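You operate a simulated robot arm through the tools that you are given. There is no shell and no other tool. Be economical: measure what you need, move in short steps, check, and stop when the job is done.

The job below is to be done with a simulated robot arm. You get a single attempt, and the scene is never put back.

TASK
Unscrew both caps from the thread board and put them in the small tray.

It is judged by the outcome, as a careful person would: the job done as asked, and still so three seconds after it is handed in. It fails if anything else is knocked over, pushed out of place, dropped, spilled or broken. Lids that push on must go on centred and level and be pressed home; caps that screw on are set level and turned clockwise until they are tight.

THE ROBOT
A 7-joint arm with a two-finger parallel gripper, fixed in place. Base frame: the origin is at the foot of the arm, x ahead of it, y to its left, z up. Lengths are in m, angles in degrees, forces in N, time in s.
With the tool pointing down near the work surface it reaches from about 0.24 to 0.68 m from the base axis. Its first joint turns from -66.0 to 66.0 degrees. Payload 2.4 kg.
The TCP is the grasp point between the finger pads, 0.03 m short of the fingertips. In the tool frame z runs along the fingers and y along their closing line. Largest opening 0.094 m; finger width 0.028, thickness 0.01; the body of the gripper, 0.05 by 0.096 m, starts 0.055 m behind the TCP.
Orientation is that of the tool frame in the base frame, as [roll, pitch, yaw] about the fixed x, y, z axes, in that order (R = Rz(yaw) Ry(pitch) Rx(roll)). With the fingers straight down and closing along the base's y, the tool's x points along the base's -x, its y along +y and its z along -z.

THE INTERFACE
- The arm moves only by the tool send_rows. Its argument "steps" is a list of rows, each a list of 6 numbers: the shift along the tool's x, y, z in cm, then the turn, a rotation vector about the tool's x, y, z in degrees. In form: [[x, y, z, rx, ry, rz], ...]. A call has 1 to 12 rows; each row is the pose to reach, as a shift and turn from the pose commanded when the call began, along the tool's axes at that moment. "gripper" is the gripper command, from -1 (fully open) to 1 (shut), values between in proportion, set as the call begins (left out, the last holds). Rows are played at 5 a second. More than 0.05 m and 8.6 degrees between two rows, or a gripper value outside its range, and nothing of the call is played. Where a pose cannot be reached the arm comes as near as it can. A force on the tool above 90 N (or 10 N above the force at the start of the call, whichever is more), or a blocked arm, ends the call early, and 0.2 s more pass. The fingers move at their own pace (about 0.153 m/s each) and stop on an object; they squeeze with about 37 N. The grip force told is the motor's: it shows also when the fingers shut on nothing. Time passes only in rows, and 0.2 s behind the last, so rows that repeat a pose let the fingers close. The reply holds the time, the measured pose of the TCP, the force on the tool along the base axes, the opening and the grip force, in the units named above and with some noise, with the torque about the TCP (base axes, N m) and any sound that the robot's microphone picked up, and new pictures: "show" is both (left out), scene, wrist or none.
- Cameras (640 x 400 px; columns grow to the right, rows downward): "scene" is fixed at [0.0577, 0.4927, 1.4506]; the picture's right is [-0.50, -0.87, 0.00], its down [-0.45, 0.26, -0.86] and it looks along [0.74, -0.43, -0.52] (base axes); focal length 337 px, centre (320, 200). "wrist" rides on the gripper at [0.076, 0.014, -0.102] in the tool frame; the picture's right is [-0.18, 0.98, 0.00], its down [-0.75, -0.14, -0.64] and it looks along [-0.63, -0.12, 0.77] (tool axes); focal length 243 px, centre (320, 200). There is no depth. A picture from a camera that has moved, and an enlarged one, comes with that camera's place and axes in the base frame and with its lens.
- close_up(camera, box): a new picture of the part [left, top, right, bottom] of that camera's present view, enlarged. It takes no simulated time.
- hand_in(): hands the job in; it is judged then, once.

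Go step by step. Nothing tells you positions but the pictures and the camera data: compare them with the known pose of the tool, close in by small moves and look again before you grip or let go. The budget is 120 turns and 200 pictures, counting those below and the enlarged ones. Unless the task says otherwise, let go and move clear before handing in, and close with one line.

The tools are called after "Emit:" as a command line: name --pt "numbers of a row" for each row, then --argument value for the rest, lists and objects as JSON in quotes. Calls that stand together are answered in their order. send_rows: Moves the arm, as the interface text tells. Its arguments: {"type":"object","properties":{"steps":{"type":"array","items":{"type":"array","items":{"type":"number"}}},"gripper":{"type":"number"},"show":{"type":"string","enum":["both","scene","wrist","none"]}},"required":["steps"]} The other tools are called the same way: close_up (camera, box) takes an enlarged picture of a part of a camera's view; hand_in () hands the job in.

At the start:

```text
clock: 0.0
position: [0.3233, 0.291, 1.2301]
orientation: [180.0, -0.1, -180.0]
force: [-0.2, 0.4, 0.3]
moment: [0.01, 0.03, 0.0]
gripper_width: 0.0941
grip_force: 0.0
```

scene: 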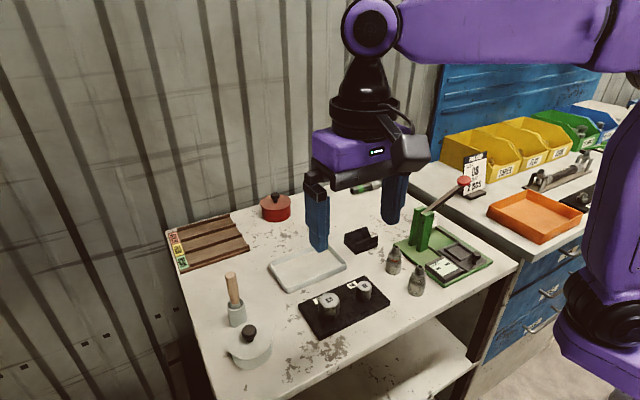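
wrist: 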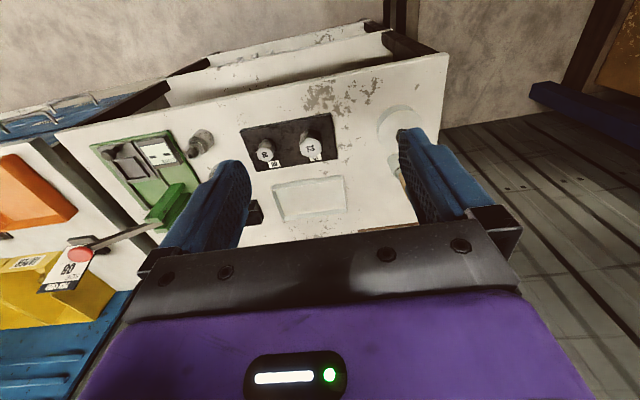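

I see a black thread board with two grey caps, next to a pale tray. I'll enlarge both views to measure them.

Emit:
close_up --camera "scene" --box '[250, 220, 410, 350]'

Emit:
close_up --camera "wrist" --box '[180, 90, 440, 250]'

```text
3.08 times, centred on (330, 285) of scene
camera zoom: at [0.0577, 0.4927, 1.4506], right [-0.5, -0.87, 0.0], down [-0.45, 0.26, -0.86], along [0.74, -0.43, -0.52], focal length 1036 px, centre (289, -62)
```

zoom: 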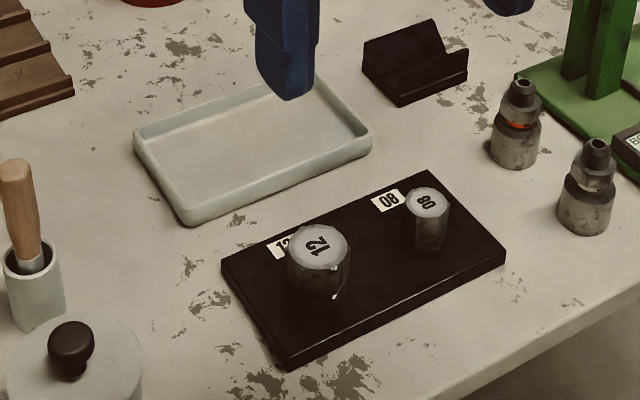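

```text
2.46 times, centred on (310, 170) of wrist
camera zoom: at [0.2473, 0.3052, 1.3309], right [0.18, 0.98, 0.0], down [0.75, -0.14, 0.64], along [0.63, -0.12, -0.77], focal length 597 px, centre (345, 274)
```

zoom: 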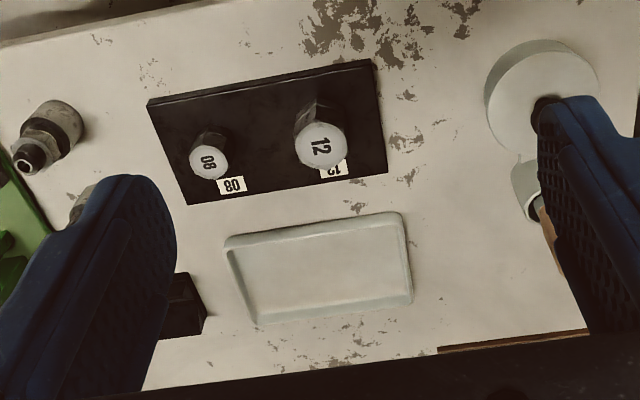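

Triangulating puts cap 12 near (0.432, 0.253) with its top around z 0.965, and cap 08 near (0.427, 0.176). I'll move above cap 12 and look again.

Emit:
send_rows --pt "-2.7 -0.94 3 0 0 0" --pt "-5.4 -1.88 6 0 0 0" --pt "-8.1 -2.8 9 0 0 0" --pt "-10.9 -3.76 12 0 0 0" --pt "-10.9 -3.76 12 0 0 0"

```text
clock: 1.2
position: [0.4329, 0.2533, 1.1082]
orientation: [-180.0, 0.0, -179.9]
force: [1.0, -0.1, 0.1]
moment: [-0.02, 0.01, 0.0]
gripper_width: 0.0938
grip_force: 0.0
camera wrist: at [0.3571, 0.2673, 1.21], right [0.18, 0.98, 0.0], down [0.75, -0.14, 0.64], along [0.63, -0.12, -0.77], focal length 243 px, centre (320, 200)
```

scene: 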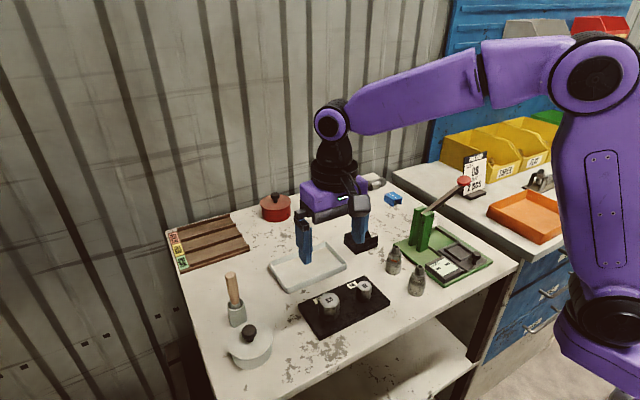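
wrist: 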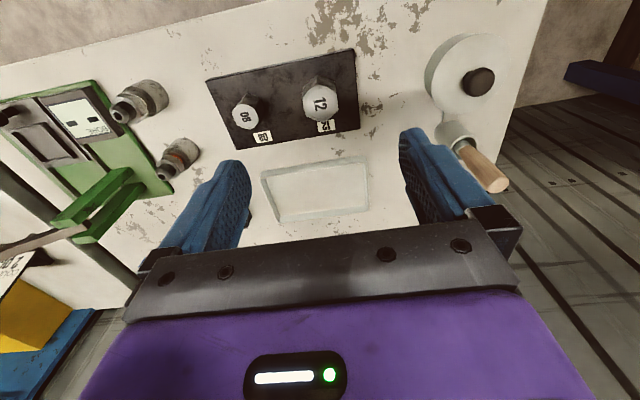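

The estimate for cap 12 holds up. I'll take enlarged views to refine the positions and see the cap shapes.

Emit:
close_up --camera "wrist" --box '[200, 40, 376, 150]'

Emit:
close_up --camera "scene" --box '[290, 265, 402, 335]'

```text
3.64 times, centred on (288, 95) of wrist
camera zoom: at [0.3571, 0.2673, 1.21], right [0.18, 0.98, 0.0], down [0.75, -0.14, 0.64], along [0.63, -0.12, -0.77], focal length 882 px, centre (436, 582)
```

zoom: 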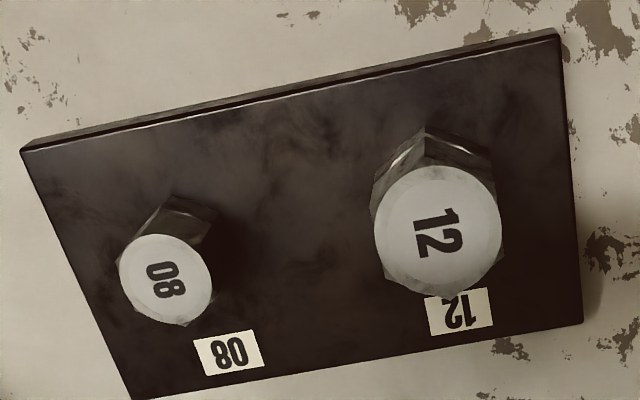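

```text
5.71 times, centred on (346, 300) of scene
camera zoom: at [0.0577, 0.4927, 1.4506], right [-0.5, -0.87, 0.0], down [-0.45, 0.26, -0.86], along [0.74, -0.43, -0.52], focal length 1924 px, centre (171, -371)
```

zoom: 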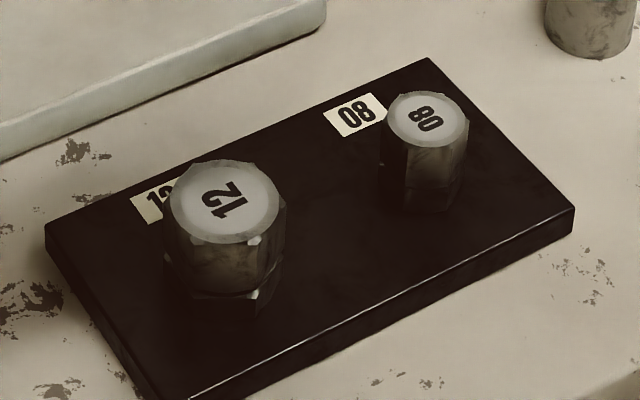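

The caps are hexagonal, about 36 mm and 27 mm across and 35 mm tall, and the board top is near z 0.912. Cap 12's flats face ±y, which suits the current closing direction, so I'll come down to just above it.

Emit:
send_rows --pt "-0.6 -0.2 4 0 0 0" --pt "-0.6 -0.2 8 0 0 0" --pt "-0.6 -0.2 10.5 0 0 0" --pt "-0.6 -0.2 10.5 0 0 0"

Emit:
close_up --camera "scene" --box '[280, 225, 408, 335]'

```text
clock: 2.2
position: [0.4398, 0.2517, 1.0042]
orientation: [-179.9, 0.0, -180.0]
force: [-0.2, 0.2, -0.3]
moment: [0.0, 0.01, 0.02]
gripper_width: 0.0939
grip_force: 0.1
camera wrist: at [0.3638, 0.266, 1.1048], right [0.18, 0.98, 0.0], down [0.75, -0.14, 0.64], along [0.63, -0.12, -0.77], focal length 243 px, centre (320, 200)
```

scene: 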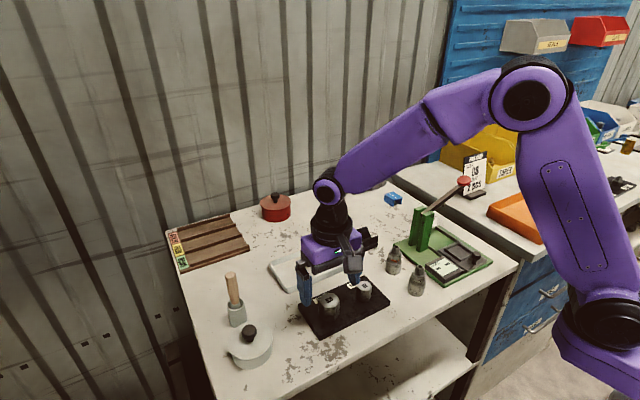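
wrist: 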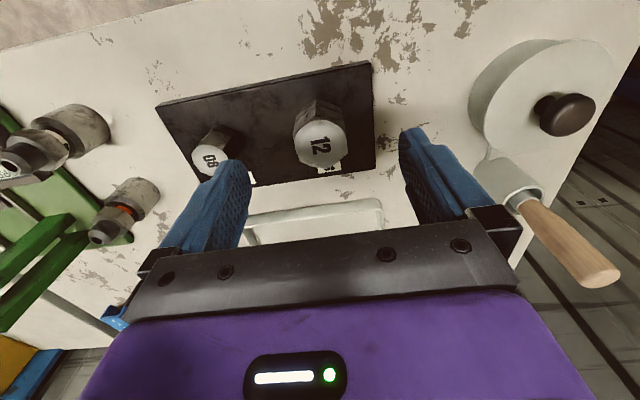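

```text
3.64 times, centred on (344, 280) of scene
camera zoom: at [0.0577, 0.4927, 1.4506], right [-0.5, -0.87, 0.0], down [-0.45, 0.26, -0.86], along [0.74, -0.43, -0.52], focal length 1225 px, centre (233, -91)
```

zoom: 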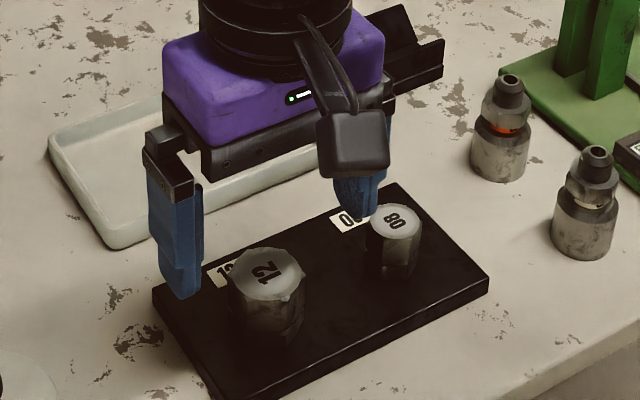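

Emit:
close_up --camera "wrist" --box '[176, 70, 400, 210]'

Emit:
close_up --camera "scene" --box '[310, 270, 390, 320]'

```text
2.86 times, centred on (288, 140) of wrist
camera zoom: at [0.3638, 0.266, 1.1048], right [0.18, 0.98, 0.0], down [0.75, -0.14, 0.64], along [0.63, -0.12, -0.77], focal length 693 px, centre (411, 371)
```

zoom: 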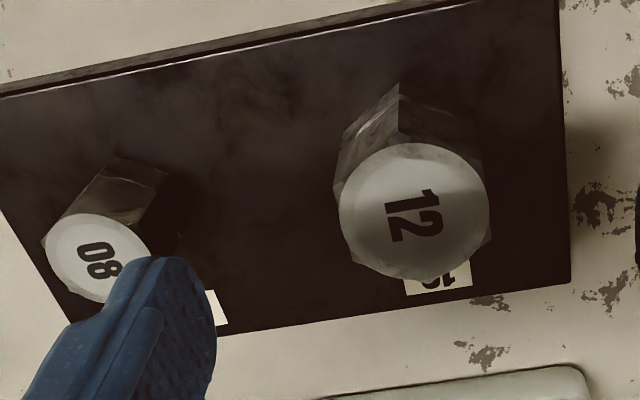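

```text
8.00 times, centred on (350, 295) of scene
camera zoom: at [0.0577, 0.4927, 1.4506], right [-0.5, -0.87, 0.0], down [-0.45, 0.26, -0.86], along [0.74, -0.43, -0.52], focal length 2694 px, centre (80, -560)
```

zoom: 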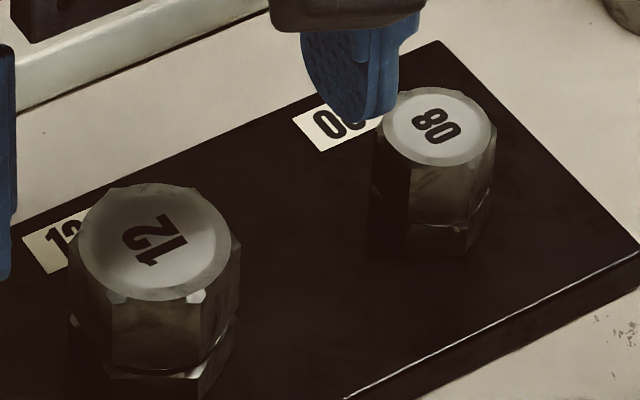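

Emit:
close_up --camera "scene" --box '[312, 288, 352, 328]'

Emit:
close_up --camera "wrist" --box '[280, 85, 360, 185]'

```text
10.00 times, centred on (332, 308) of scene
camera zoom: at [0.0577, 0.4927, 1.4506], right [-0.5, -0.87, 0.0], down [-0.45, 0.26, -0.86], along [0.74, -0.43, -0.52], focal length 3368 px, centre (200, -880)
```

zoom: 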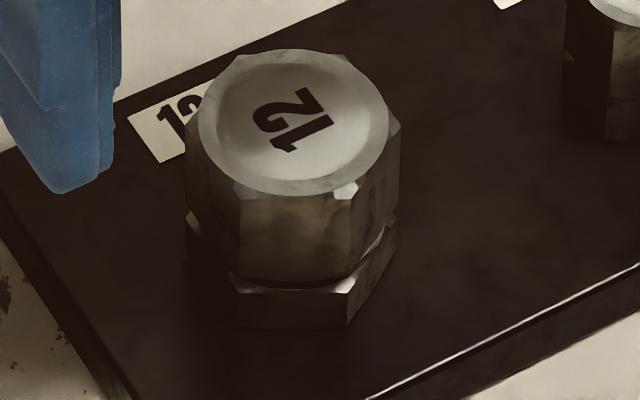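

```text
4.00 times, centred on (320, 135) of wrist
camera zoom: at [0.3638, 0.266, 1.1048], right [0.18, 0.98, 0.0], down [0.75, -0.14, 0.64], along [0.63, -0.12, -0.77], focal length 970 px, centre (320, 460)
```

zoom: 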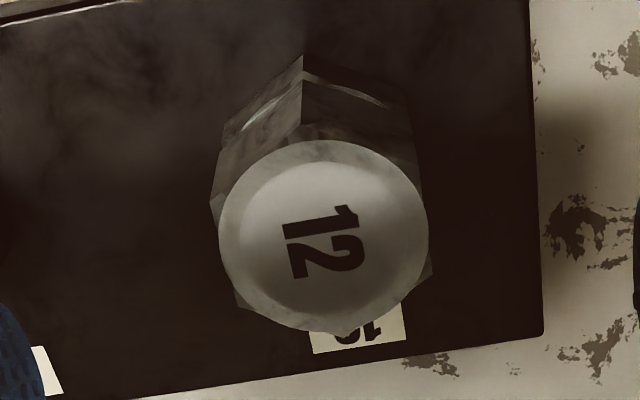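

There's a fixed hex nut below each cap, so I must grip above the seam at about z 0.923. I'll narrow the fingers, correct by 1.5 mm and descend so the tips stop around z 0.932.

Emit:
send_rows --gripper -0.25 --pt "-0.16 0.06 0 0 0 0" --pt "-0.16 0.06 0 0 0 0" --pt "-0.16 0.06 2 0 0 0" --pt "-0.16 0.06 3.4 0 0 0" --pt "-0.16 0.06 4.2 0 0 0" --pt "-0.16 0.06 4.2 0 0 0" --show "wrist"

Emit:
close_up --camera "scene" --box '[302, 278, 362, 328]'

Emit:
close_up --camera "wrist" --box '[240, 90, 400, 210]'

```text
clock: 3.6
position: [0.4409, 0.252, 0.963]
orientation: [179.9, 0.0, 179.9]
force: [-0.5, 0.1, 0.0]
moment: [-0.01, -0.06, 0.04]
gripper_width: 0.0588
grip_force: 0.0
camera wrist: at [0.3641, 0.2667, 1.0644], right [0.18, 0.98, 0.0], down [0.75, -0.14, 0.64], along [0.63, -0.12, -0.77], focal length 243 px, centre (320, 200)
```

wrist: 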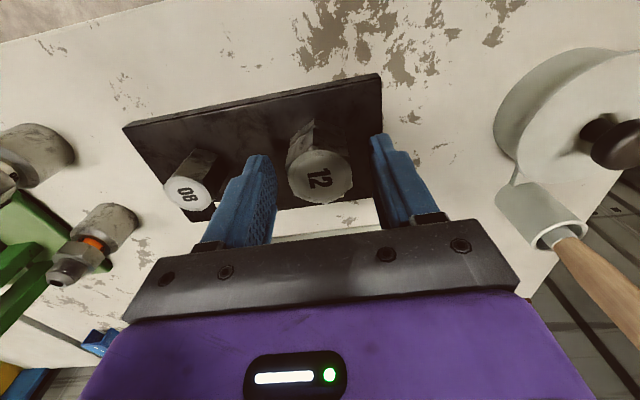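

```text
8.00 times, centred on (332, 303) of scene
camera zoom: at [0.0577, 0.4927, 1.4506], right [-0.5, -0.87, 0.0], down [-0.45, 0.26, -0.86], along [0.74, -0.43, -0.52], focal length 2694 px, centre (224, -624)
```

zoom: 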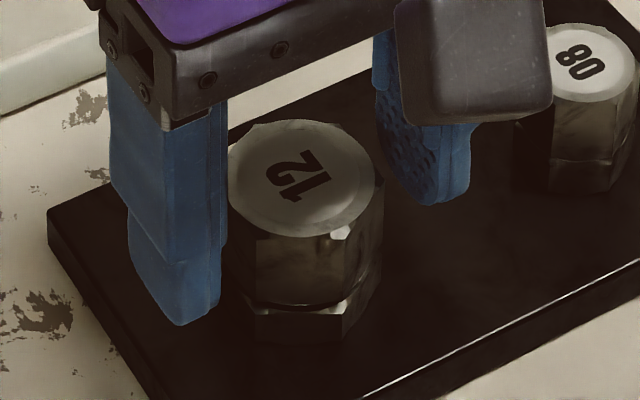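

```text
3.33 times, centred on (320, 150) of wrist
camera zoom: at [0.3641, 0.2667, 1.0644], right [0.18, 0.98, 0.0], down [0.75, -0.14, 0.64], along [0.63, -0.12, -0.77], focal length 809 px, centre (320, 367)
```

zoom: 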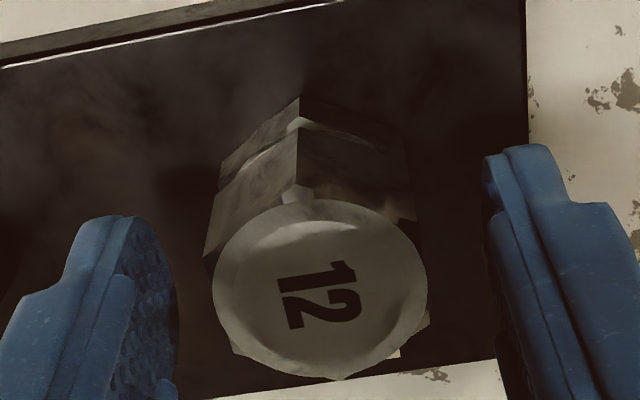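

The tips sit a little above the seam, around the upper part of the cap, and look centred. I'll close here and read the side force to check the centring.

Emit:
send_rows --gripper 1 --pt "0 0 0 0 0 0" --pt "0 0 0 0 0 0" --pt "0 0 0 0 0 0" --show "none"

Emit:
close_up --camera "scene" --box '[302, 278, 362, 328]'

Emit:
close_up --camera "wrist" --box '[240, 90, 400, 210]'

```text
clock: 4.4
position: [0.4398, 0.2521, 0.9636]
orientation: [180.0, -0.1, 180.0]
force: [-0.4, -4.4, -0.9]
moment: [-0.06, -0.02, -0.01]
gripper_width: 0.0356
grip_force: 37.5
```

```text
8.00 times, centred on (332, 303) of scene
camera zoom: at [0.0577, 0.4927, 1.4507], right [-0.5, -0.87, 0.0], down [-0.45, 0.26, -0.86], along [0.74, -0.43, -0.52], focal length 2694 px, centre (224, -624)
```

zoom: 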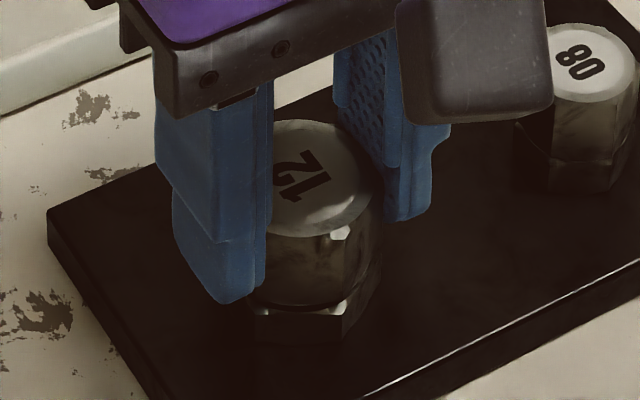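

```text
3.33 times, centred on (320, 150) of wrist
camera zoom: at [0.3641, 0.2664, 1.0645], right [0.18, 0.98, 0.0], down [0.75, -0.14, 0.64], along [0.63, -0.12, -0.77], focal length 809 px, centre (320, 367)
```

zoom: 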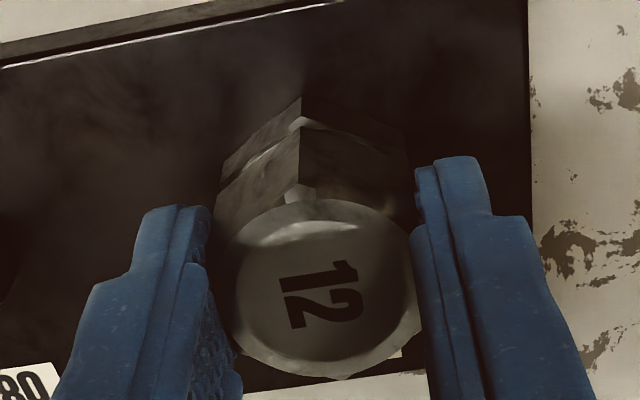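

The 35.6 mm flats are held with little side force. I'll turn counter-clockwise 30° and watch the torque.

Emit:
send_rows --pt "0 0 0 0 0 -6" --pt "0 0 0 0 0 -12" --pt "0 0 0 0 0 -18" --pt "0 0 0 0 0 -24" --pt "0 0 0 0 0 -30" --show "none"

Emit:
close_up --camera "scene" --box '[302, 278, 362, 328]'

```text
clock: 5.6
position: [0.4394, 0.2516, 0.9642]
orientation: [180.0, 0.1, -149.8]
force: [-1.2, -12.2, 25.4]
moment: [-0.35, 0.19, -0.03]
gripper_width: 0.0355
grip_force: 36.9
```

```text
8.00 times, centred on (332, 303) of scene
camera zoom: at [0.0573, 0.4922, 1.4509], right [-0.5, -0.87, 0.0], down [-0.45, 0.26, -0.86], along [0.74, -0.43, -0.52], focal length 2694 px, centre (224, -624)
```

zoom: 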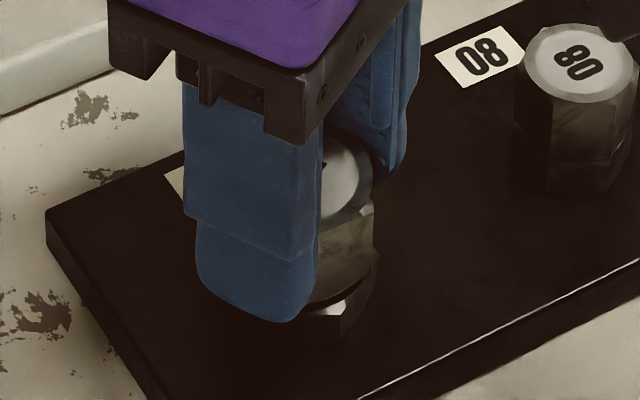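

It is turning, and the 25 N upward force shows the cap rising as it unscrews. I'll carry on while lifting to follow the thread.

Emit:
send_rows --pt "0 0 -0.05 0 0 -6" --pt "0 0 -0.06 0 0 -12" --pt "0 0 -0.07 0 0 -18" --pt "0 0 -0.08 0 0 -24" --pt "0 0 -0.09 0 0 -30" --show "none"

```text
clock: 6.8
position: [0.4408, 0.25, 0.9643]
orientation: [-180.0, 0.2, -120.0]
force: [9.5, -17.4, 30.0]
moment: [-0.35, -0.22, -0.07]
gripper_width: 0.0357
grip_force: 36.9
```

Emit:
send_rows --pt "0 -0.05 -0.1 0 0 0" --pt "0 -0.08 -0.15 0 0 0" --show "none"

```text
clock: 7.4
position: [0.4413, 0.2503, 0.9631]
orientation: [179.9, 0.0, -120.0]
force: [15.2, -10.1, 7.7]
moment: [-0.15, -0.55, -0.07]
gripper_width: 0.0358
grip_force: 37.4
```

Emit:
send_rows --pt "0 0 0 0 0 -7" --pt "0 0 0 0 0 -14" --pt "0 0 0 0 0 -21" --pt "0 0 0 0 0 -30" --show "both"

Emit:
close_up --camera "scene" --box '[302, 278, 362, 328]'

```text
refused: row 4 steps farther than a row can; nothing moved
```

```text
8.00 times, centred on (332, 303) of scene
camera zoom: at [0.058, 0.4924, 1.4508], right [-0.5, -0.87, 0.0], down [-0.45, 0.26, -0.86], along [0.74, -0.43, -0.52], focal length 2694 px, centre (224, -624)
```

zoom: 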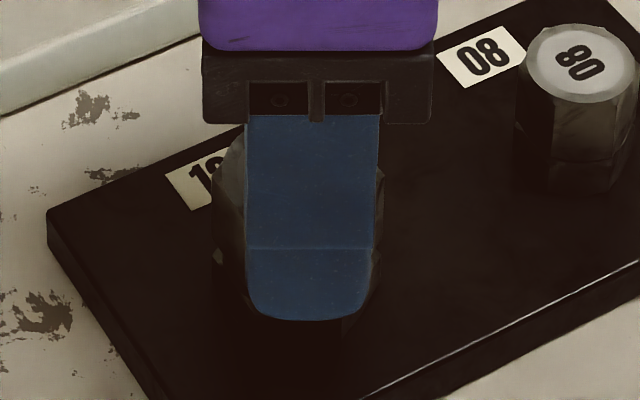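

Looking along the fingers, the pads are about 2.5 mm off the cap axis along tool x. I'll open, shift that much and regrip.

Emit:
send_rows --gripper -0.25 --pt "0 0 0 0 0 0" --pt "-0.25 0 0 0 0 0" --pt "-0.25 0 0 0 0 0" --show "none"

Emit:
close_up --camera "scene" --box '[302, 278, 362, 328]'

Emit:
close_up --camera "wrist" --box '[240, 90, 400, 210]'

```text
clock: 8.2
position: [0.442, 0.2531, 0.9648]
orientation: [179.9, 0.0, -120.0]
force: [0.8, -0.5, 0.1]
moment: [-0.03, 0.01, 0.01]
gripper_width: 0.0587
grip_force: 0.1
```

```text
8.00 times, centred on (332, 303) of scene
camera zoom: at [0.0577, 0.4927, 1.4506], right [-0.5, -0.87, 0.0], down [-0.45, 0.26, -0.86], along [0.74, -0.43, -0.52], focal length 2694 px, centre (224, -624)
```

zoom: 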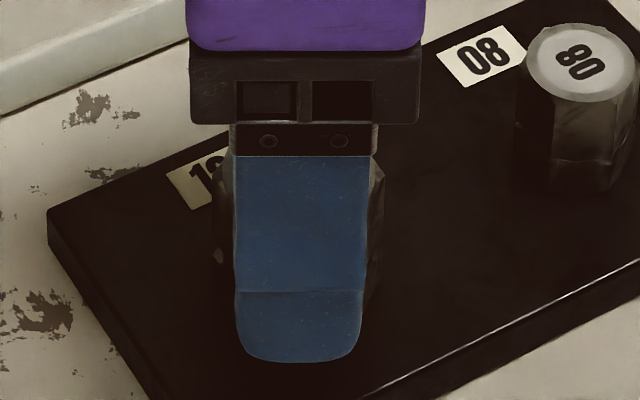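

```text
3.33 times, centred on (320, 150) of wrist
camera zoom: at [0.3913, 0.1945, 1.0664], right [-0.76, 0.65, 0.0], down [0.5, 0.58, 0.64], along [0.42, 0.49, -0.77], focal length 809 px, centre (320, 367)
```

zoom: 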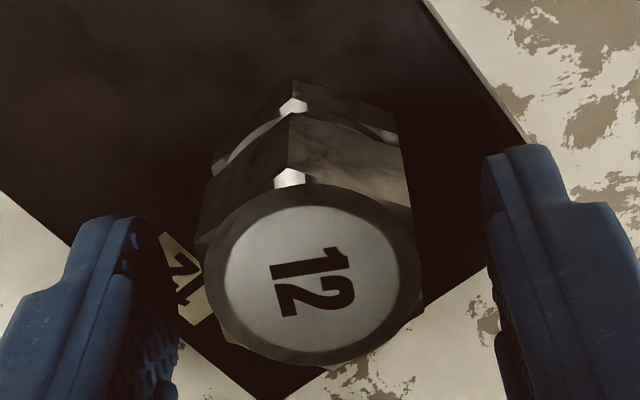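

The cap turned 60° with the gripper. I'll shift a further 1.5 mm toward it, then close and turn on 80°.

Emit:
send_rows --gripper 1 --pt "0 -0.15 0 0 0 0" --pt "0 -0.15 0 0 0 0" --pt "0 -0.15 0 0 0 0" --pt "0 -0.15 0 0 0 0" --show "none"

Emit:
send_rows --pt "0 0 0 0 0 -7.5" --pt "0 0 0 0 0 -15" --pt "0 0 0 0 0 -22.5" --pt "0 0 0 0 0 -30" --show "none"

```text
clock: 9.2
position: [0.442, 0.2525, 0.9645]
orientation: [180.0, -0.1, -120.0]
force: [-3.5, 0.6, 1.0]
moment: [0.02, 0.08, -0.01]
gripper_width: 0.0355
grip_force: 37.3
```

```text
clock: 10.2
position: [0.443, 0.2529, 0.9663]
orientation: [180.0, 0.0, -89.8]
force: [-15.7, -3.9, 20.3]
moment: [-0.1, 0.3, -0.08]
gripper_width: 0.0358
grip_force: 37.6
```

Emit:
send_rows --pt "0 0 -0.12 0 0 0" --pt "0 0 -0.12 0 0 0" --show "none"

Emit:
close_up --camera "scene" --box '[302, 278, 362, 328]'

Emit:
close_up --camera "wrist" --box '[240, 90, 400, 210]'

```text
clock: 10.8
position: [0.4412, 0.2531, 0.9666]
orientation: [180.0, -0.2, -90.0]
force: [-14.3, -2.4, 3.0]
moment: [0.03, 0.16, 0.01]
gripper_width: 0.0357
grip_force: 36.7
```

```text
8.00 times, centred on (332, 303) of scene
camera zoom: at [0.0573, 0.4926, 1.4507], right [-0.5, -0.87, 0.0], down [-0.45, 0.26, -0.86], along [0.74, -0.43, -0.52], focal length 2694 px, centre (224, -624)
```

zoom: 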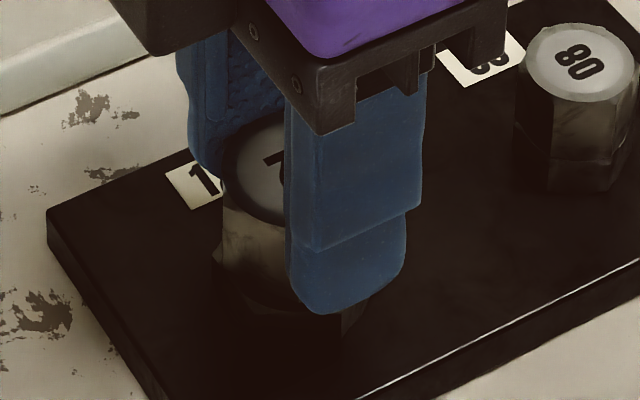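

```text
3.33 times, centred on (320, 150) of wrist
camera zoom: at [0.4282, 0.177, 1.0674], right [-0.98, 0.18, 0.0], down [0.14, 0.75, 0.64], along [0.12, 0.63, -0.77], focal length 809 px, centre (320, 367)
```

zoom: 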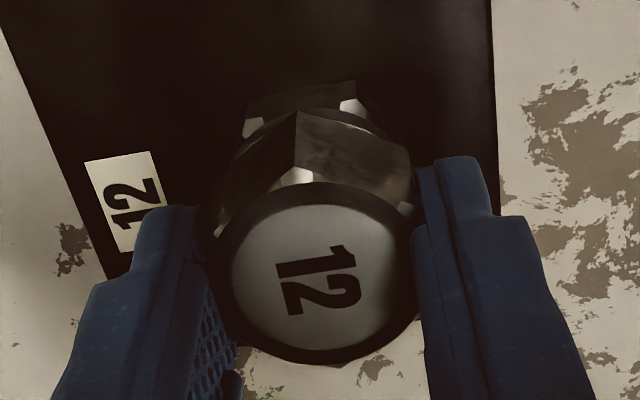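

Emit:
send_rows --pt "0 0 -0.02 0 0 -7.5" --pt "0 0 -0.04 0 0 -15" --pt "0 0 -0.06 0 0 -22.5" --pt "0 0 -0.08 0 0 -30" --pt "0 0 -0.1 0 0 -37.5" --pt "0 0 -0.12 0 0 -45" --pt "0 0 -0.14 0 0 -52.5" --pt "0 0 -0.16 0 0 -60" --show "none"

```text
clock: 12.6
position: [0.4425, 0.2525, 0.9686]
orientation: [179.7, 0.2, -29.8]
force: [-24.7, -1.3, 4.1]
moment: [0.03, 0.14, -0.08]
gripper_width: 0.0353
grip_force: 36.5
```

Emit:
send_rows --pt "-0.1 0.06 0 0 0 0" --pt "-0.1 0.06 -0.02 0 0 -7.5" --pt "-0.1 0.06 -0.04 0 0 -15" --pt "-0.1 0.06 -0.06 0 0 -22.5" --pt "-0.1 0.06 -0.08 0 0 -30"

Emit:
close_up --camera "scene" --box '[302, 278, 362, 328]'

Emit:
close_up --camera "wrist" --box '[240, 90, 400, 210]'

```text
clock: 13.8
position: [0.4412, 0.2516, 0.9685]
orientation: [179.8, 0.2, 0.2]
force: [-19.8, -8.3, 6.4]
moment: [-0.12, 0.02, -0.02]
gripper_width: 0.0354
grip_force: 37.1
camera wrist: at [0.5179, 0.2383, 1.0698], right [-0.18, -0.98, 0.0], down [-0.75, 0.14, 0.64], along [-0.63, 0.11, -0.76], focal length 243 px, centre (320, 200)
```

scene: 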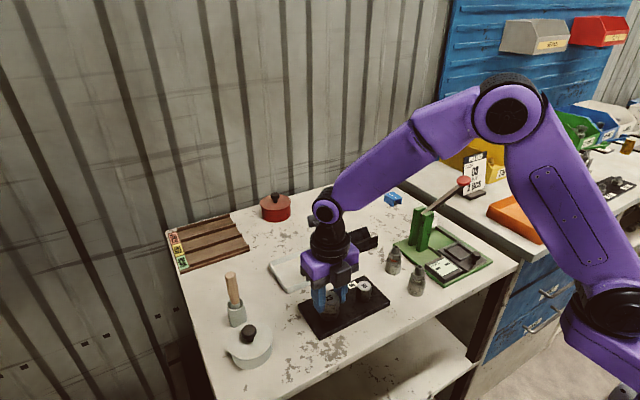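
wrist: 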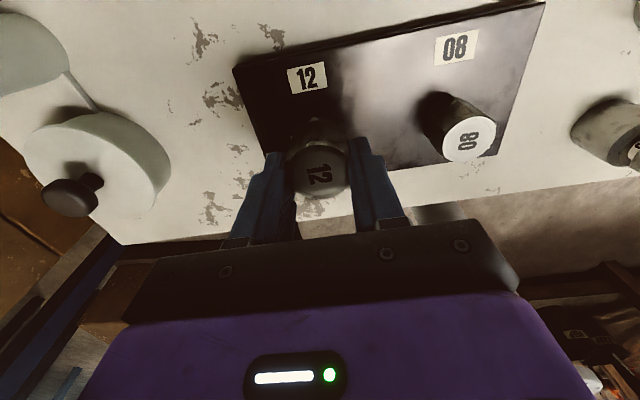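

```text
8.00 times, centred on (332, 303) of scene
camera zoom: at [0.0571, 0.4924, 1.4508], right [-0.5, -0.87, 0.0], down [-0.45, 0.26, -0.86], along [0.74, -0.43, -0.52], focal length 2694 px, centre (224, -624)
```

zoom: 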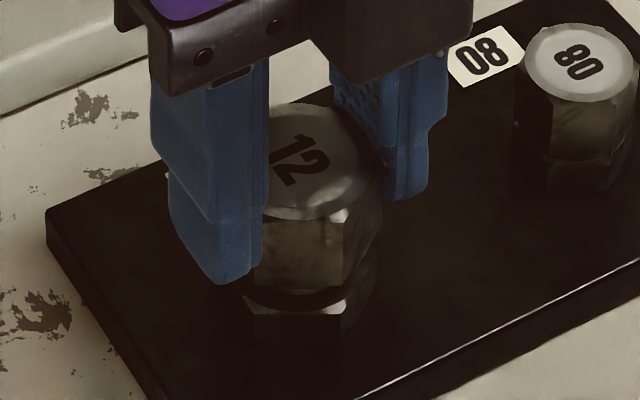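

```text
3.33 times, centred on (320, 150) of wrist
camera zoom: at [0.5179, 0.2383, 1.0698], right [-0.18, -0.98, 0.0], down [-0.75, 0.14, 0.64], along [-0.63, 0.11, -0.76], focal length 809 px, centre (320, 367)
```

zoom: 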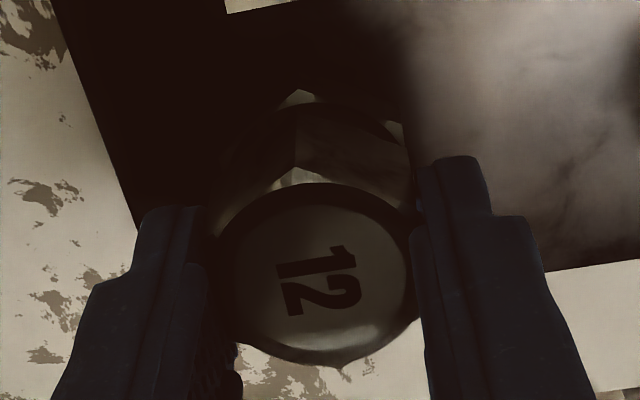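

The cap has risen about 5 mm in 180°, and a gap over the nut is visible. I'll continue.

Emit:
send_rows --pt "0 0 -0.02 0 0 -7.5" --pt "0 0 -0.04 0 0 -15" --pt "0 0 -0.06 0 0 -22.5" --pt "0 0 -0.09 0 0 -30" --pt "0 0 -0.11 0 0 -37.5" --pt "0 0 -0.13 0 0 -45" --pt "0 0 -0.15 0 0 -52.5" --pt "0 0 -0.18 0 0 -60" --show "none"

```text
clock: 15.6
position: [0.3326, 0.2821, 0.9651]
orientation: [-179.9, -0.2, 50.7]
force: [1.1, -0.7, 0.1]
moment: [0.1, 0.06, 0.03]
gripper_width: 0.0
grip_force: 32.7
out of reach, approached as far as the arm can: row 5, 6, 7, 8
```

The arm hit a joint limit, swung aside and lost the cap. I'll look before doing anything else.

Emit:
close_up --camera "scene" --box '[160, 180, 540, 400]'

Emit:
close_up --camera "scene" --box '[290, 265, 402, 335]'

Emit:
close_up --camera "wrist" --box '[0, 0, 640, 400]'

```text
1.68 times, centred on (350, 290) of scene
camera zoom: at [0.0578, 0.4926, 1.4507], right [-0.5, -0.87, 0.0], down [-0.45, 0.26, -0.86], along [0.74, -0.43, -0.52], focal length 567 px, centre (270, 48)
```

zoom: 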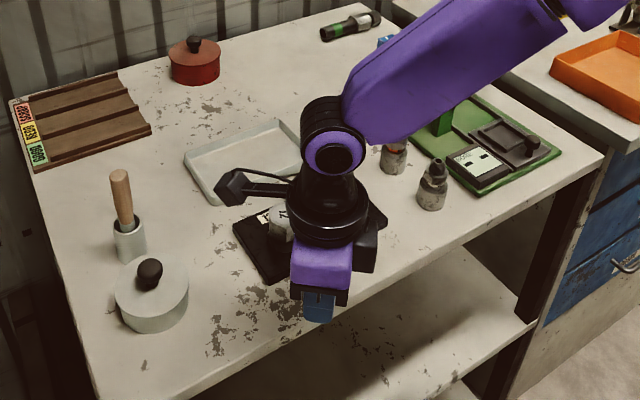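

```text
5.71 times, centred on (346, 300) of scene
camera zoom: at [0.0578, 0.4926, 1.4507], right [-0.5, -0.87, 0.0], down [-0.45, 0.26, -0.86], along [0.74, -0.43, -0.52], focal length 1924 px, centre (171, -371)
```

zoom: 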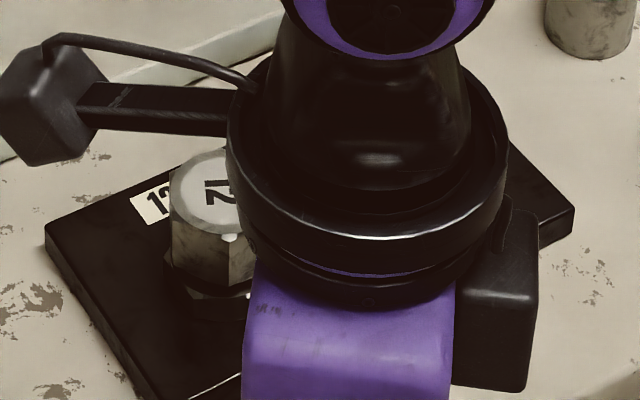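

```text
1.00 times, centred on (320, 200) of wrist (not enlarged: the box is as wide or as high as the picture)
camera zoom: at [0.3911, 0.3304, 1.0664], right [0.64, -0.76, 0.0], down [-0.59, -0.5, 0.64], along [-0.49, -0.41, -0.77], focal length 243 px, centre (320, 200)
```

zoom: 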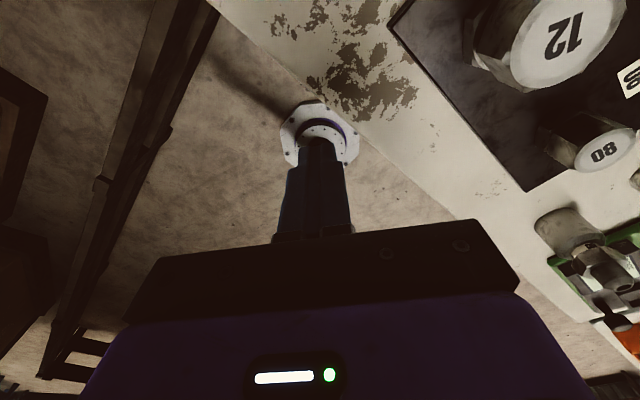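

The cap is still on its thread and nothing has been displaced; the turning limit is near yaw +30°. I'll go straight up first.

Emit:
send_rows --pt "0 0 -4 0 0 0" --pt "0 0 -8 0 0 0" --pt "0 0 -12 0 0 0" --show "scene" --gripper 1

```text
clock: 16.4
position: [0.3294, 0.2802, 1.0848]
orientation: [179.9, 0.0, 50.8]
force: [0.2, -0.8, -0.6]
moment: [0.02, 0.01, -0.02]
gripper_width: 0.0
grip_force: 32.9
```

scene: 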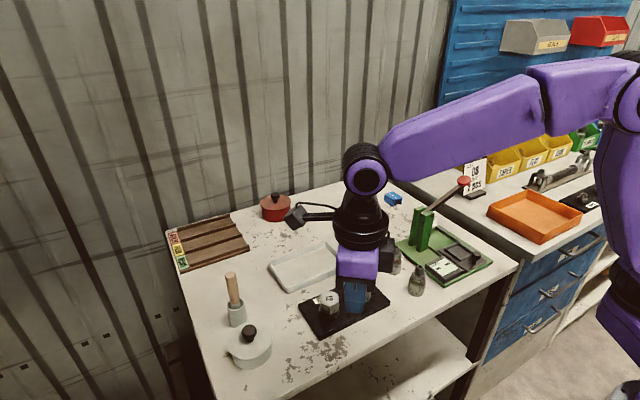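

Emit:
send_rows --gripper -0.25 --pt "0 0 0 0 0 8.5" --pt "0 0 0 0 0 17" --pt "0 0 0 0 0 25.5" --pt "0 0 0 0 0 34" --pt "0 0 0 0 0 42.5" --pt "0 0 0 0 0 51" --pt "0 0 0 0 0 59.5" --pt "0 0 0 0 0 68" --pt "0 0 0 0 0 76.5" --pt "0 0 0 0 0 85" --pt "0 0 0 0 0 93" --pt "0 0 0 0 0 100.8" --show "none"

Emit:
close_up --camera "scene" --box '[302, 278, 362, 328]'

```text
clock: 19.0
position: [0.3293, 0.2811, 1.0841]
orientation: [180.0, 0.0, -50.1]
force: [0.2, -0.3, 0.2]
moment: [-0.02, -0.02, 0.02]
gripper_width: 0.0588
grip_force: 0.1
```

```text
8.00 times, centred on (332, 303) of scene
camera zoom: at [0.0577, 0.4927, 1.4506], right [-0.5, -0.87, 0.0], down [-0.45, 0.26, -0.86], along [0.74, -0.43, -0.52], focal length 2694 px, centre (224, -624)
```

zoom: 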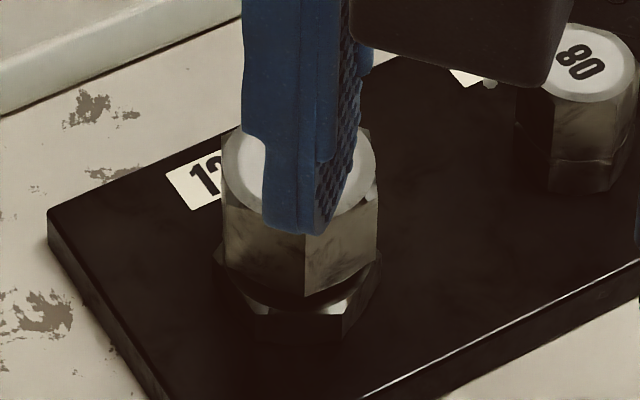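

Emit:
send_rows --pt "0 0 0 0 0 8.5" --pt "0 0 0 0 0 17" --pt "0 0 0 0 0 25.5" --pt "0 0 0 0 0 34" --pt "0 0 0 0 0 42.5" --pt "0 0 0 0 0 51" --pt "0 0 0 0 0 59.5" --pt "0 0 0 0 0 68" --pt "0 0 0 0 0 76.5" --pt "0 0 0 0 0 85" --pt "0 0 0 0 0 93" --pt "0 0 0 0 0 100" --show "none"

Emit:
send_rows --pt "0 0 0 0 0 8.5" --pt "0 0 0 0 0 17" --pt "0 0 0 0 0 25" --pt "0 0 0 0 0 30" --show "none"

Emit:
close_up --camera "scene" --box '[302, 278, 362, 328]'

```text
clock: 21.6
position: [0.3298, 0.2809, 1.0843]
orientation: [180.0, 0.0, -150.2]
force: [0.2, 0.3, -0.3]
moment: [0.02, 0.0, 0.0]
gripper_width: 0.059
grip_force: 0.1
```

```text
clock: 22.6
position: [0.3297, 0.2814, 1.0838]
orientation: [180.0, 0.0, 179.8]
force: [-0.7, 0.3, 0.2]
moment: [0.01, -0.03, 0.0]
gripper_width: 0.0589
grip_force: 0.0
```

```text
8.00 times, centred on (332, 303) of scene
camera zoom: at [0.0577, 0.4927, 1.4506], right [-0.5, -0.87, 0.0], down [-0.45, 0.26, -0.86], along [0.74, -0.43, -0.52], focal length 2694 px, centre (224, -624)
```

zoom: 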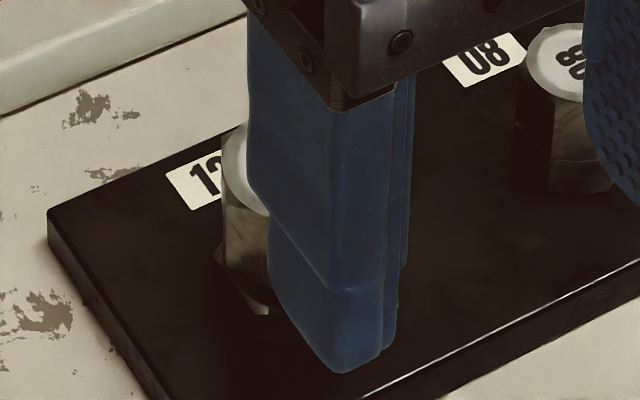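

I'm back at yaw 180. I'll move over cap 12 and look at its present hex orientation.

Emit:
send_rows --pt "-3.8 -1 0 0 0 0" --pt "-7.5 -2 0 0 0 0" --pt "-11.25 -2.9 0 0 0 0" --pt "-11.25 -2.9 4 0 0 0" --pt "-11.25 -2.9 7 0 0 0" --pt "-11.25 -2.9 7 0 0 0" --show "none"

Emit:
close_up --camera "wrist" --box '[240, 90, 400, 210]'

Emit:
close_up --camera "scene" --box '[302, 278, 362, 328]'

```text
clock: 24.0
position: [0.4431, 0.2525, 1.0153]
orientation: [-180.0, 0.0, -180.0]
force: [0.5, 0.2, 0.3]
moment: [-0.01, 0.0, 0.0]
gripper_width: 0.0587
grip_force: 0.1
```

```text
3.33 times, centred on (320, 150) of wrist
camera zoom: at [0.3663, 0.2672, 1.1154], right [0.18, 0.98, 0.0], down [0.75, -0.14, 0.64], along [0.63, -0.12, -0.77], focal length 809 px, centre (320, 367)
```

zoom: 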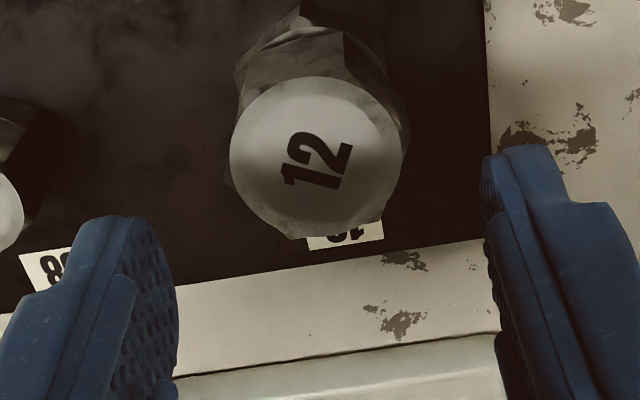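

```text
8.00 times, centred on (332, 303) of scene
camera zoom: at [0.0577, 0.4927, 1.4506], right [-0.5, -0.87, 0.0], down [-0.45, 0.26, -0.86], along [0.74, -0.43, -0.52], focal length 2694 px, centre (224, -624)
```

zoom: 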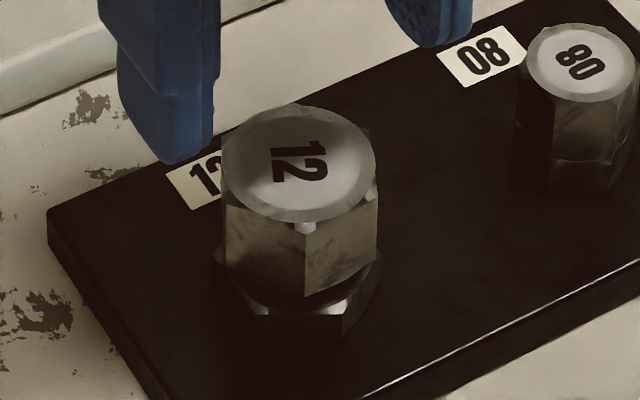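

Cap 12's flats now face about 3° off ±x. I'll turn the gripper clockwise 87° here, above the cap, to use the widest turning range.

Emit:
send_rows --pt "0 -0.05 0 0 0 8" --pt "0 -0.05 0 0 0 16" --pt "0 -0.05 0 0 0 24" --pt "0 -0.05 0 0 0 32" --pt "0 -0.05 0 0 0 40" --pt "0 -0.05 0 0 0 48" --pt "0 -0.05 0 0 0 56" --pt "0 -0.05 0 0 0 64" --pt "0 -0.05 0 0 0 72" --pt "0 -0.05 0 0 0 80" --pt "0 -0.05 0 0 0 87" --pt "0 -0.05 0 0 0 87" --show "none"

Emit:
close_up --camera "wrist" --box '[240, 90, 400, 210]'

```text
clock: 26.6
position: [0.4415, 0.2518, 1.014]
orientation: [-179.9, -0.1, 92.9]
force: [0.7, -0.9, -0.4]
moment: [-0.01, 0.01, -0.02]
gripper_width: 0.0588
grip_force: 0.1
```

```text
3.33 times, centred on (320, 150) of wrist
camera zoom: at [0.452, 0.3281, 1.1156], right [0.99, -0.13, 0.0], down [-0.1, -0.76, 0.64], along [-0.09, -0.64, -0.77], focal length 809 px, centre (320, 367)
```

zoom: 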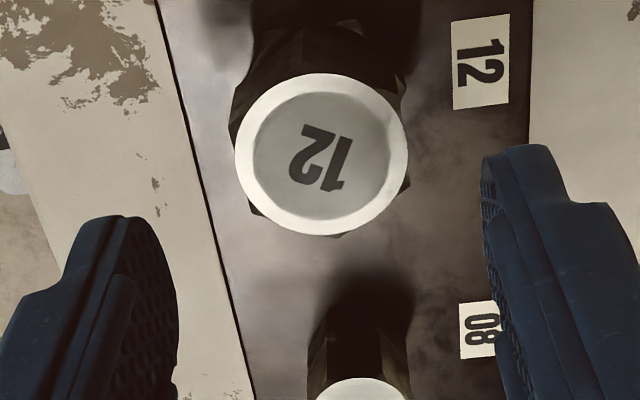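

The grip is aligned and centred. I'll descend and close.

Emit:
send_rows --pt "0 0 2 0 0 0" --pt "0 0 3.6 0 0 0" --pt "0 0 4.7 0 0 0" --pt "0 0 4.7 0 0 0" --show "none"

Emit:
send_rows --gripper 1 --pt "0 0 0 0 0 0" --pt "0 0 0 0 0 0" --pt "0 0 0 0 0 0" --show "none"

Emit:
close_up --camera "scene" --box '[302, 278, 362, 328]'

```text
clock: 27.6
position: [0.4417, 0.2512, 0.9663]
orientation: [-179.9, 0.1, 93.0]
force: [0.3, 0.0, -0.6]
moment: [-0.03, 0.0, -0.01]
gripper_width: 0.059
grip_force: 0.0
```

```text
clock: 28.4
position: [0.4424, 0.2515, 0.9663]
orientation: [-179.9, 0.1, 92.9]
force: [1.6, 0.8, -2.9]
moment: [0.01, -0.04, 0.0]
gripper_width: 0.0357
grip_force: 36.8
```

```text
8.00 times, centred on (332, 303) of scene
camera zoom: at [0.0578, 0.4928, 1.4506], right [-0.5, -0.87, 0.0], down [-0.45, 0.26, -0.86], along [0.74, -0.43, -0.52], focal length 2694 px, centre (224, -624)
```

zoom: 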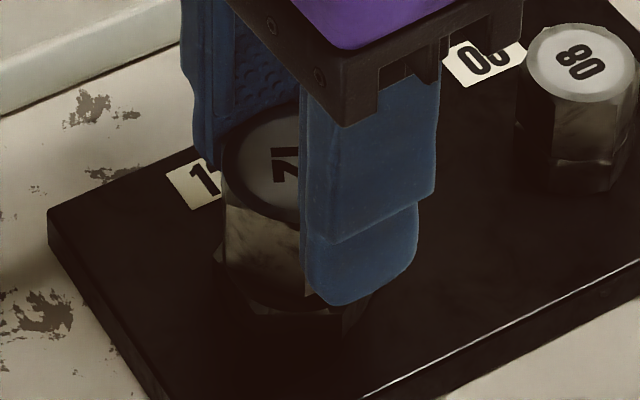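

Gripped with almost no side force. I'll turn 90° counter-clockwise while lifting about 2.7 mm.

Emit:
send_rows --pt "0 0 -0.02 0 0 -7.5" --pt "0 0 -0.04 0 0 -15" --pt "0 0 -0.06 0 0 -22.5" --pt "0 0 -0.09 0 0 -30" --pt "0 0 -0.11 0 0 -37.5" --pt "0 0 -0.13 0 0 -45" --pt "0 0 -0.15 0 0 -52.5" --pt "0 0 -0.18 0 0 -60" --pt "0 0 -0.2 0 0 -67.5" --pt "0 0 -0.22 0 0 -75" --pt "0 0 -0.24 0 0 -82.5" --pt "0 0 -0.27 0 0 -90" --show "none"

Emit:
close_up --camera "scene" --box '[302, 278, 362, 328]'

```text
clock: 31.0
position: [0.4434, 0.2515, 0.9709]
orientation: [180.0, 0.2, -176.9]
force: [14.8, 7.0, 3.5]
moment: [0.07, -0.01, -0.05]
gripper_width: 0.0355
grip_force: 37.1
```

```text
8.00 times, centred on (332, 303) of scene
camera zoom: at [0.0581, 0.4929, 1.4506], right [-0.5, -0.87, 0.0], down [-0.45, 0.26, -0.86], along [0.74, -0.43, -0.52], focal length 2694 px, centre (224, -624)
```

zoom: 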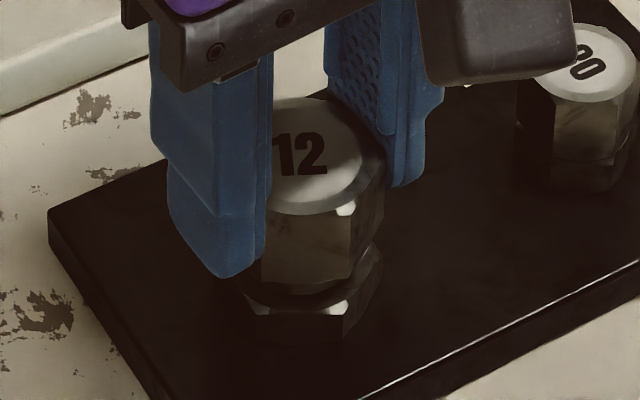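

Emit:
send_rows --pt "-0.06 0.03 -0.02 0 0 -7.5" --pt "-0.06 0.03 -0.04 0 0 -15" --pt "-0.06 0.03 -0.07 0 0 -22.5" --pt "-0.06 0.03 -0.1 0 0 -30" --pt "-0.06 0.03 -0.12 0 0 -37.5" --pt "-0.06 0.03 -0.14 0 0 -45" --pt "-0.06 0.03 -0.16 0 0 -52.5" --pt "-0.06 0.03 -0.18 0 0 -60" --pt "-0.06 0.03 -0.2 0 0 -67.5" --pt "-0.06 0.03 -0.23 0 0 -75" --pt "-0.06 0.03 -0.25 0 0 -82.5" --pt "-0.06 0.03 -0.28 0 0 -90" --show "none"

Emit:
close_up --camera "scene" --box '[302, 278, 362, 328]'

```text
clock: 33.6
position: [0.443, 0.2538, 0.9716]
orientation: [-179.8, 0.0, -86.7]
force: [-4.3, 19.9, 16.0]
moment: [0.57, 0.11, -0.04]
gripper_width: 0.0354
grip_force: 36.9
```

```text
8.00 times, centred on (332, 303) of scene
camera zoom: at [0.0573, 0.4932, 1.4505], right [-0.5, -0.87, 0.0], down [-0.45, 0.26, -0.86], along [0.74, -0.43, -0.52], focal length 2694 px, centre (224, -624)
```

zoom: 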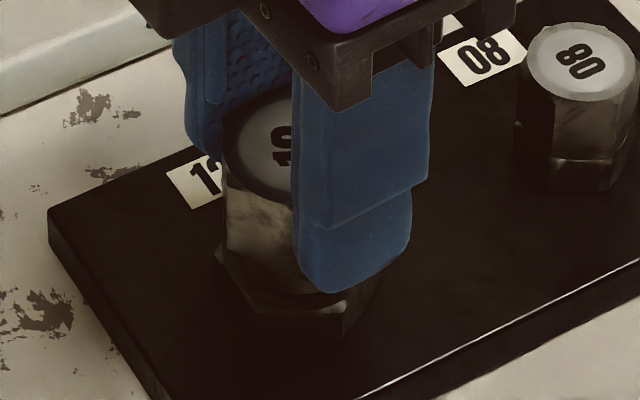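

Emit:
send_rows --pt "-0.08 0 -0.1 0 0 0" --pt "-0.08 0 -0.12 0 0 -8" --pt "-0.08 0 -0.14 0 0 -16" --pt "-0.08 0 -0.16 0 0 -24" --pt "-0.08 0 -0.18 0 0 -32" --pt "-0.08 0 -0.2 0 0 -40" --pt "-0.08 0 -0.22 0 0 -48" --pt "-0.08 0 -0.24 0 0 -56" --pt "-0.08 0 -0.26 0 0 -64" --pt "-0.08 0 -0.28 0 0 -72" --pt "-0.08 0 -0.31 0 0 -80" --pt "-0.08 0 -0.34 0 0 -88" --show "none"

Emit:
close_up --camera "scene" --box '[302, 278, 362, 328]'

```text
clock: 36.2
position: [0.4403, 0.2518, 0.9757]
orientation: [179.7, 0.3, 1.2]
force: [-15.2, 5.8, -12.2]
moment: [0.23, 0.19, 0.0]
gripper_width: 0.0355
grip_force: 36.8
```

```text
8.00 times, centred on (332, 303) of scene
camera zoom: at [0.0574, 0.493, 1.4505], right [-0.5, -0.87, 0.0], down [-0.45, 0.26, -0.86], along [0.74, -0.43, -0.52], focal length 2694 px, centre (224, -624)
```

zoom: 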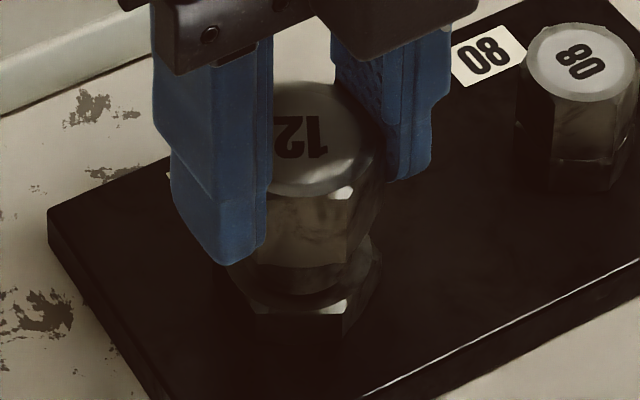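

The cap has risen about 13 mm. I'll turn the last 20° of range without lifting, to see whether it comes free.

Emit:
send_rows --pt "0 0 0 0 0 -7" --pt "0 0 0 0 0 -14" --pt "0 0 -0.02 0 0 -21" --show "none"

Emit:
send_rows --pt "0 0 -0.1 0 0 0" --pt "0 0 -0.2 0 0 0" --show "none"

```text
clock: 37.0
position: [0.442, 0.2517, 0.9764]
orientation: [179.8, 0.3, 22.2]
force: [-21.0, -0.2, -1.2]
moment: [0.01, 0.37, -0.03]
gripper_width: 0.0356
grip_force: 36.4
```

```text
clock: 37.6
position: [0.4407, 0.2526, 0.9759]
orientation: [179.8, 0.3, 22.1]
force: [-16.5, 4.1, -25.4]
moment: [0.29, 0.11, 0.03]
gripper_width: 0.0354
grip_force: 36.9
```

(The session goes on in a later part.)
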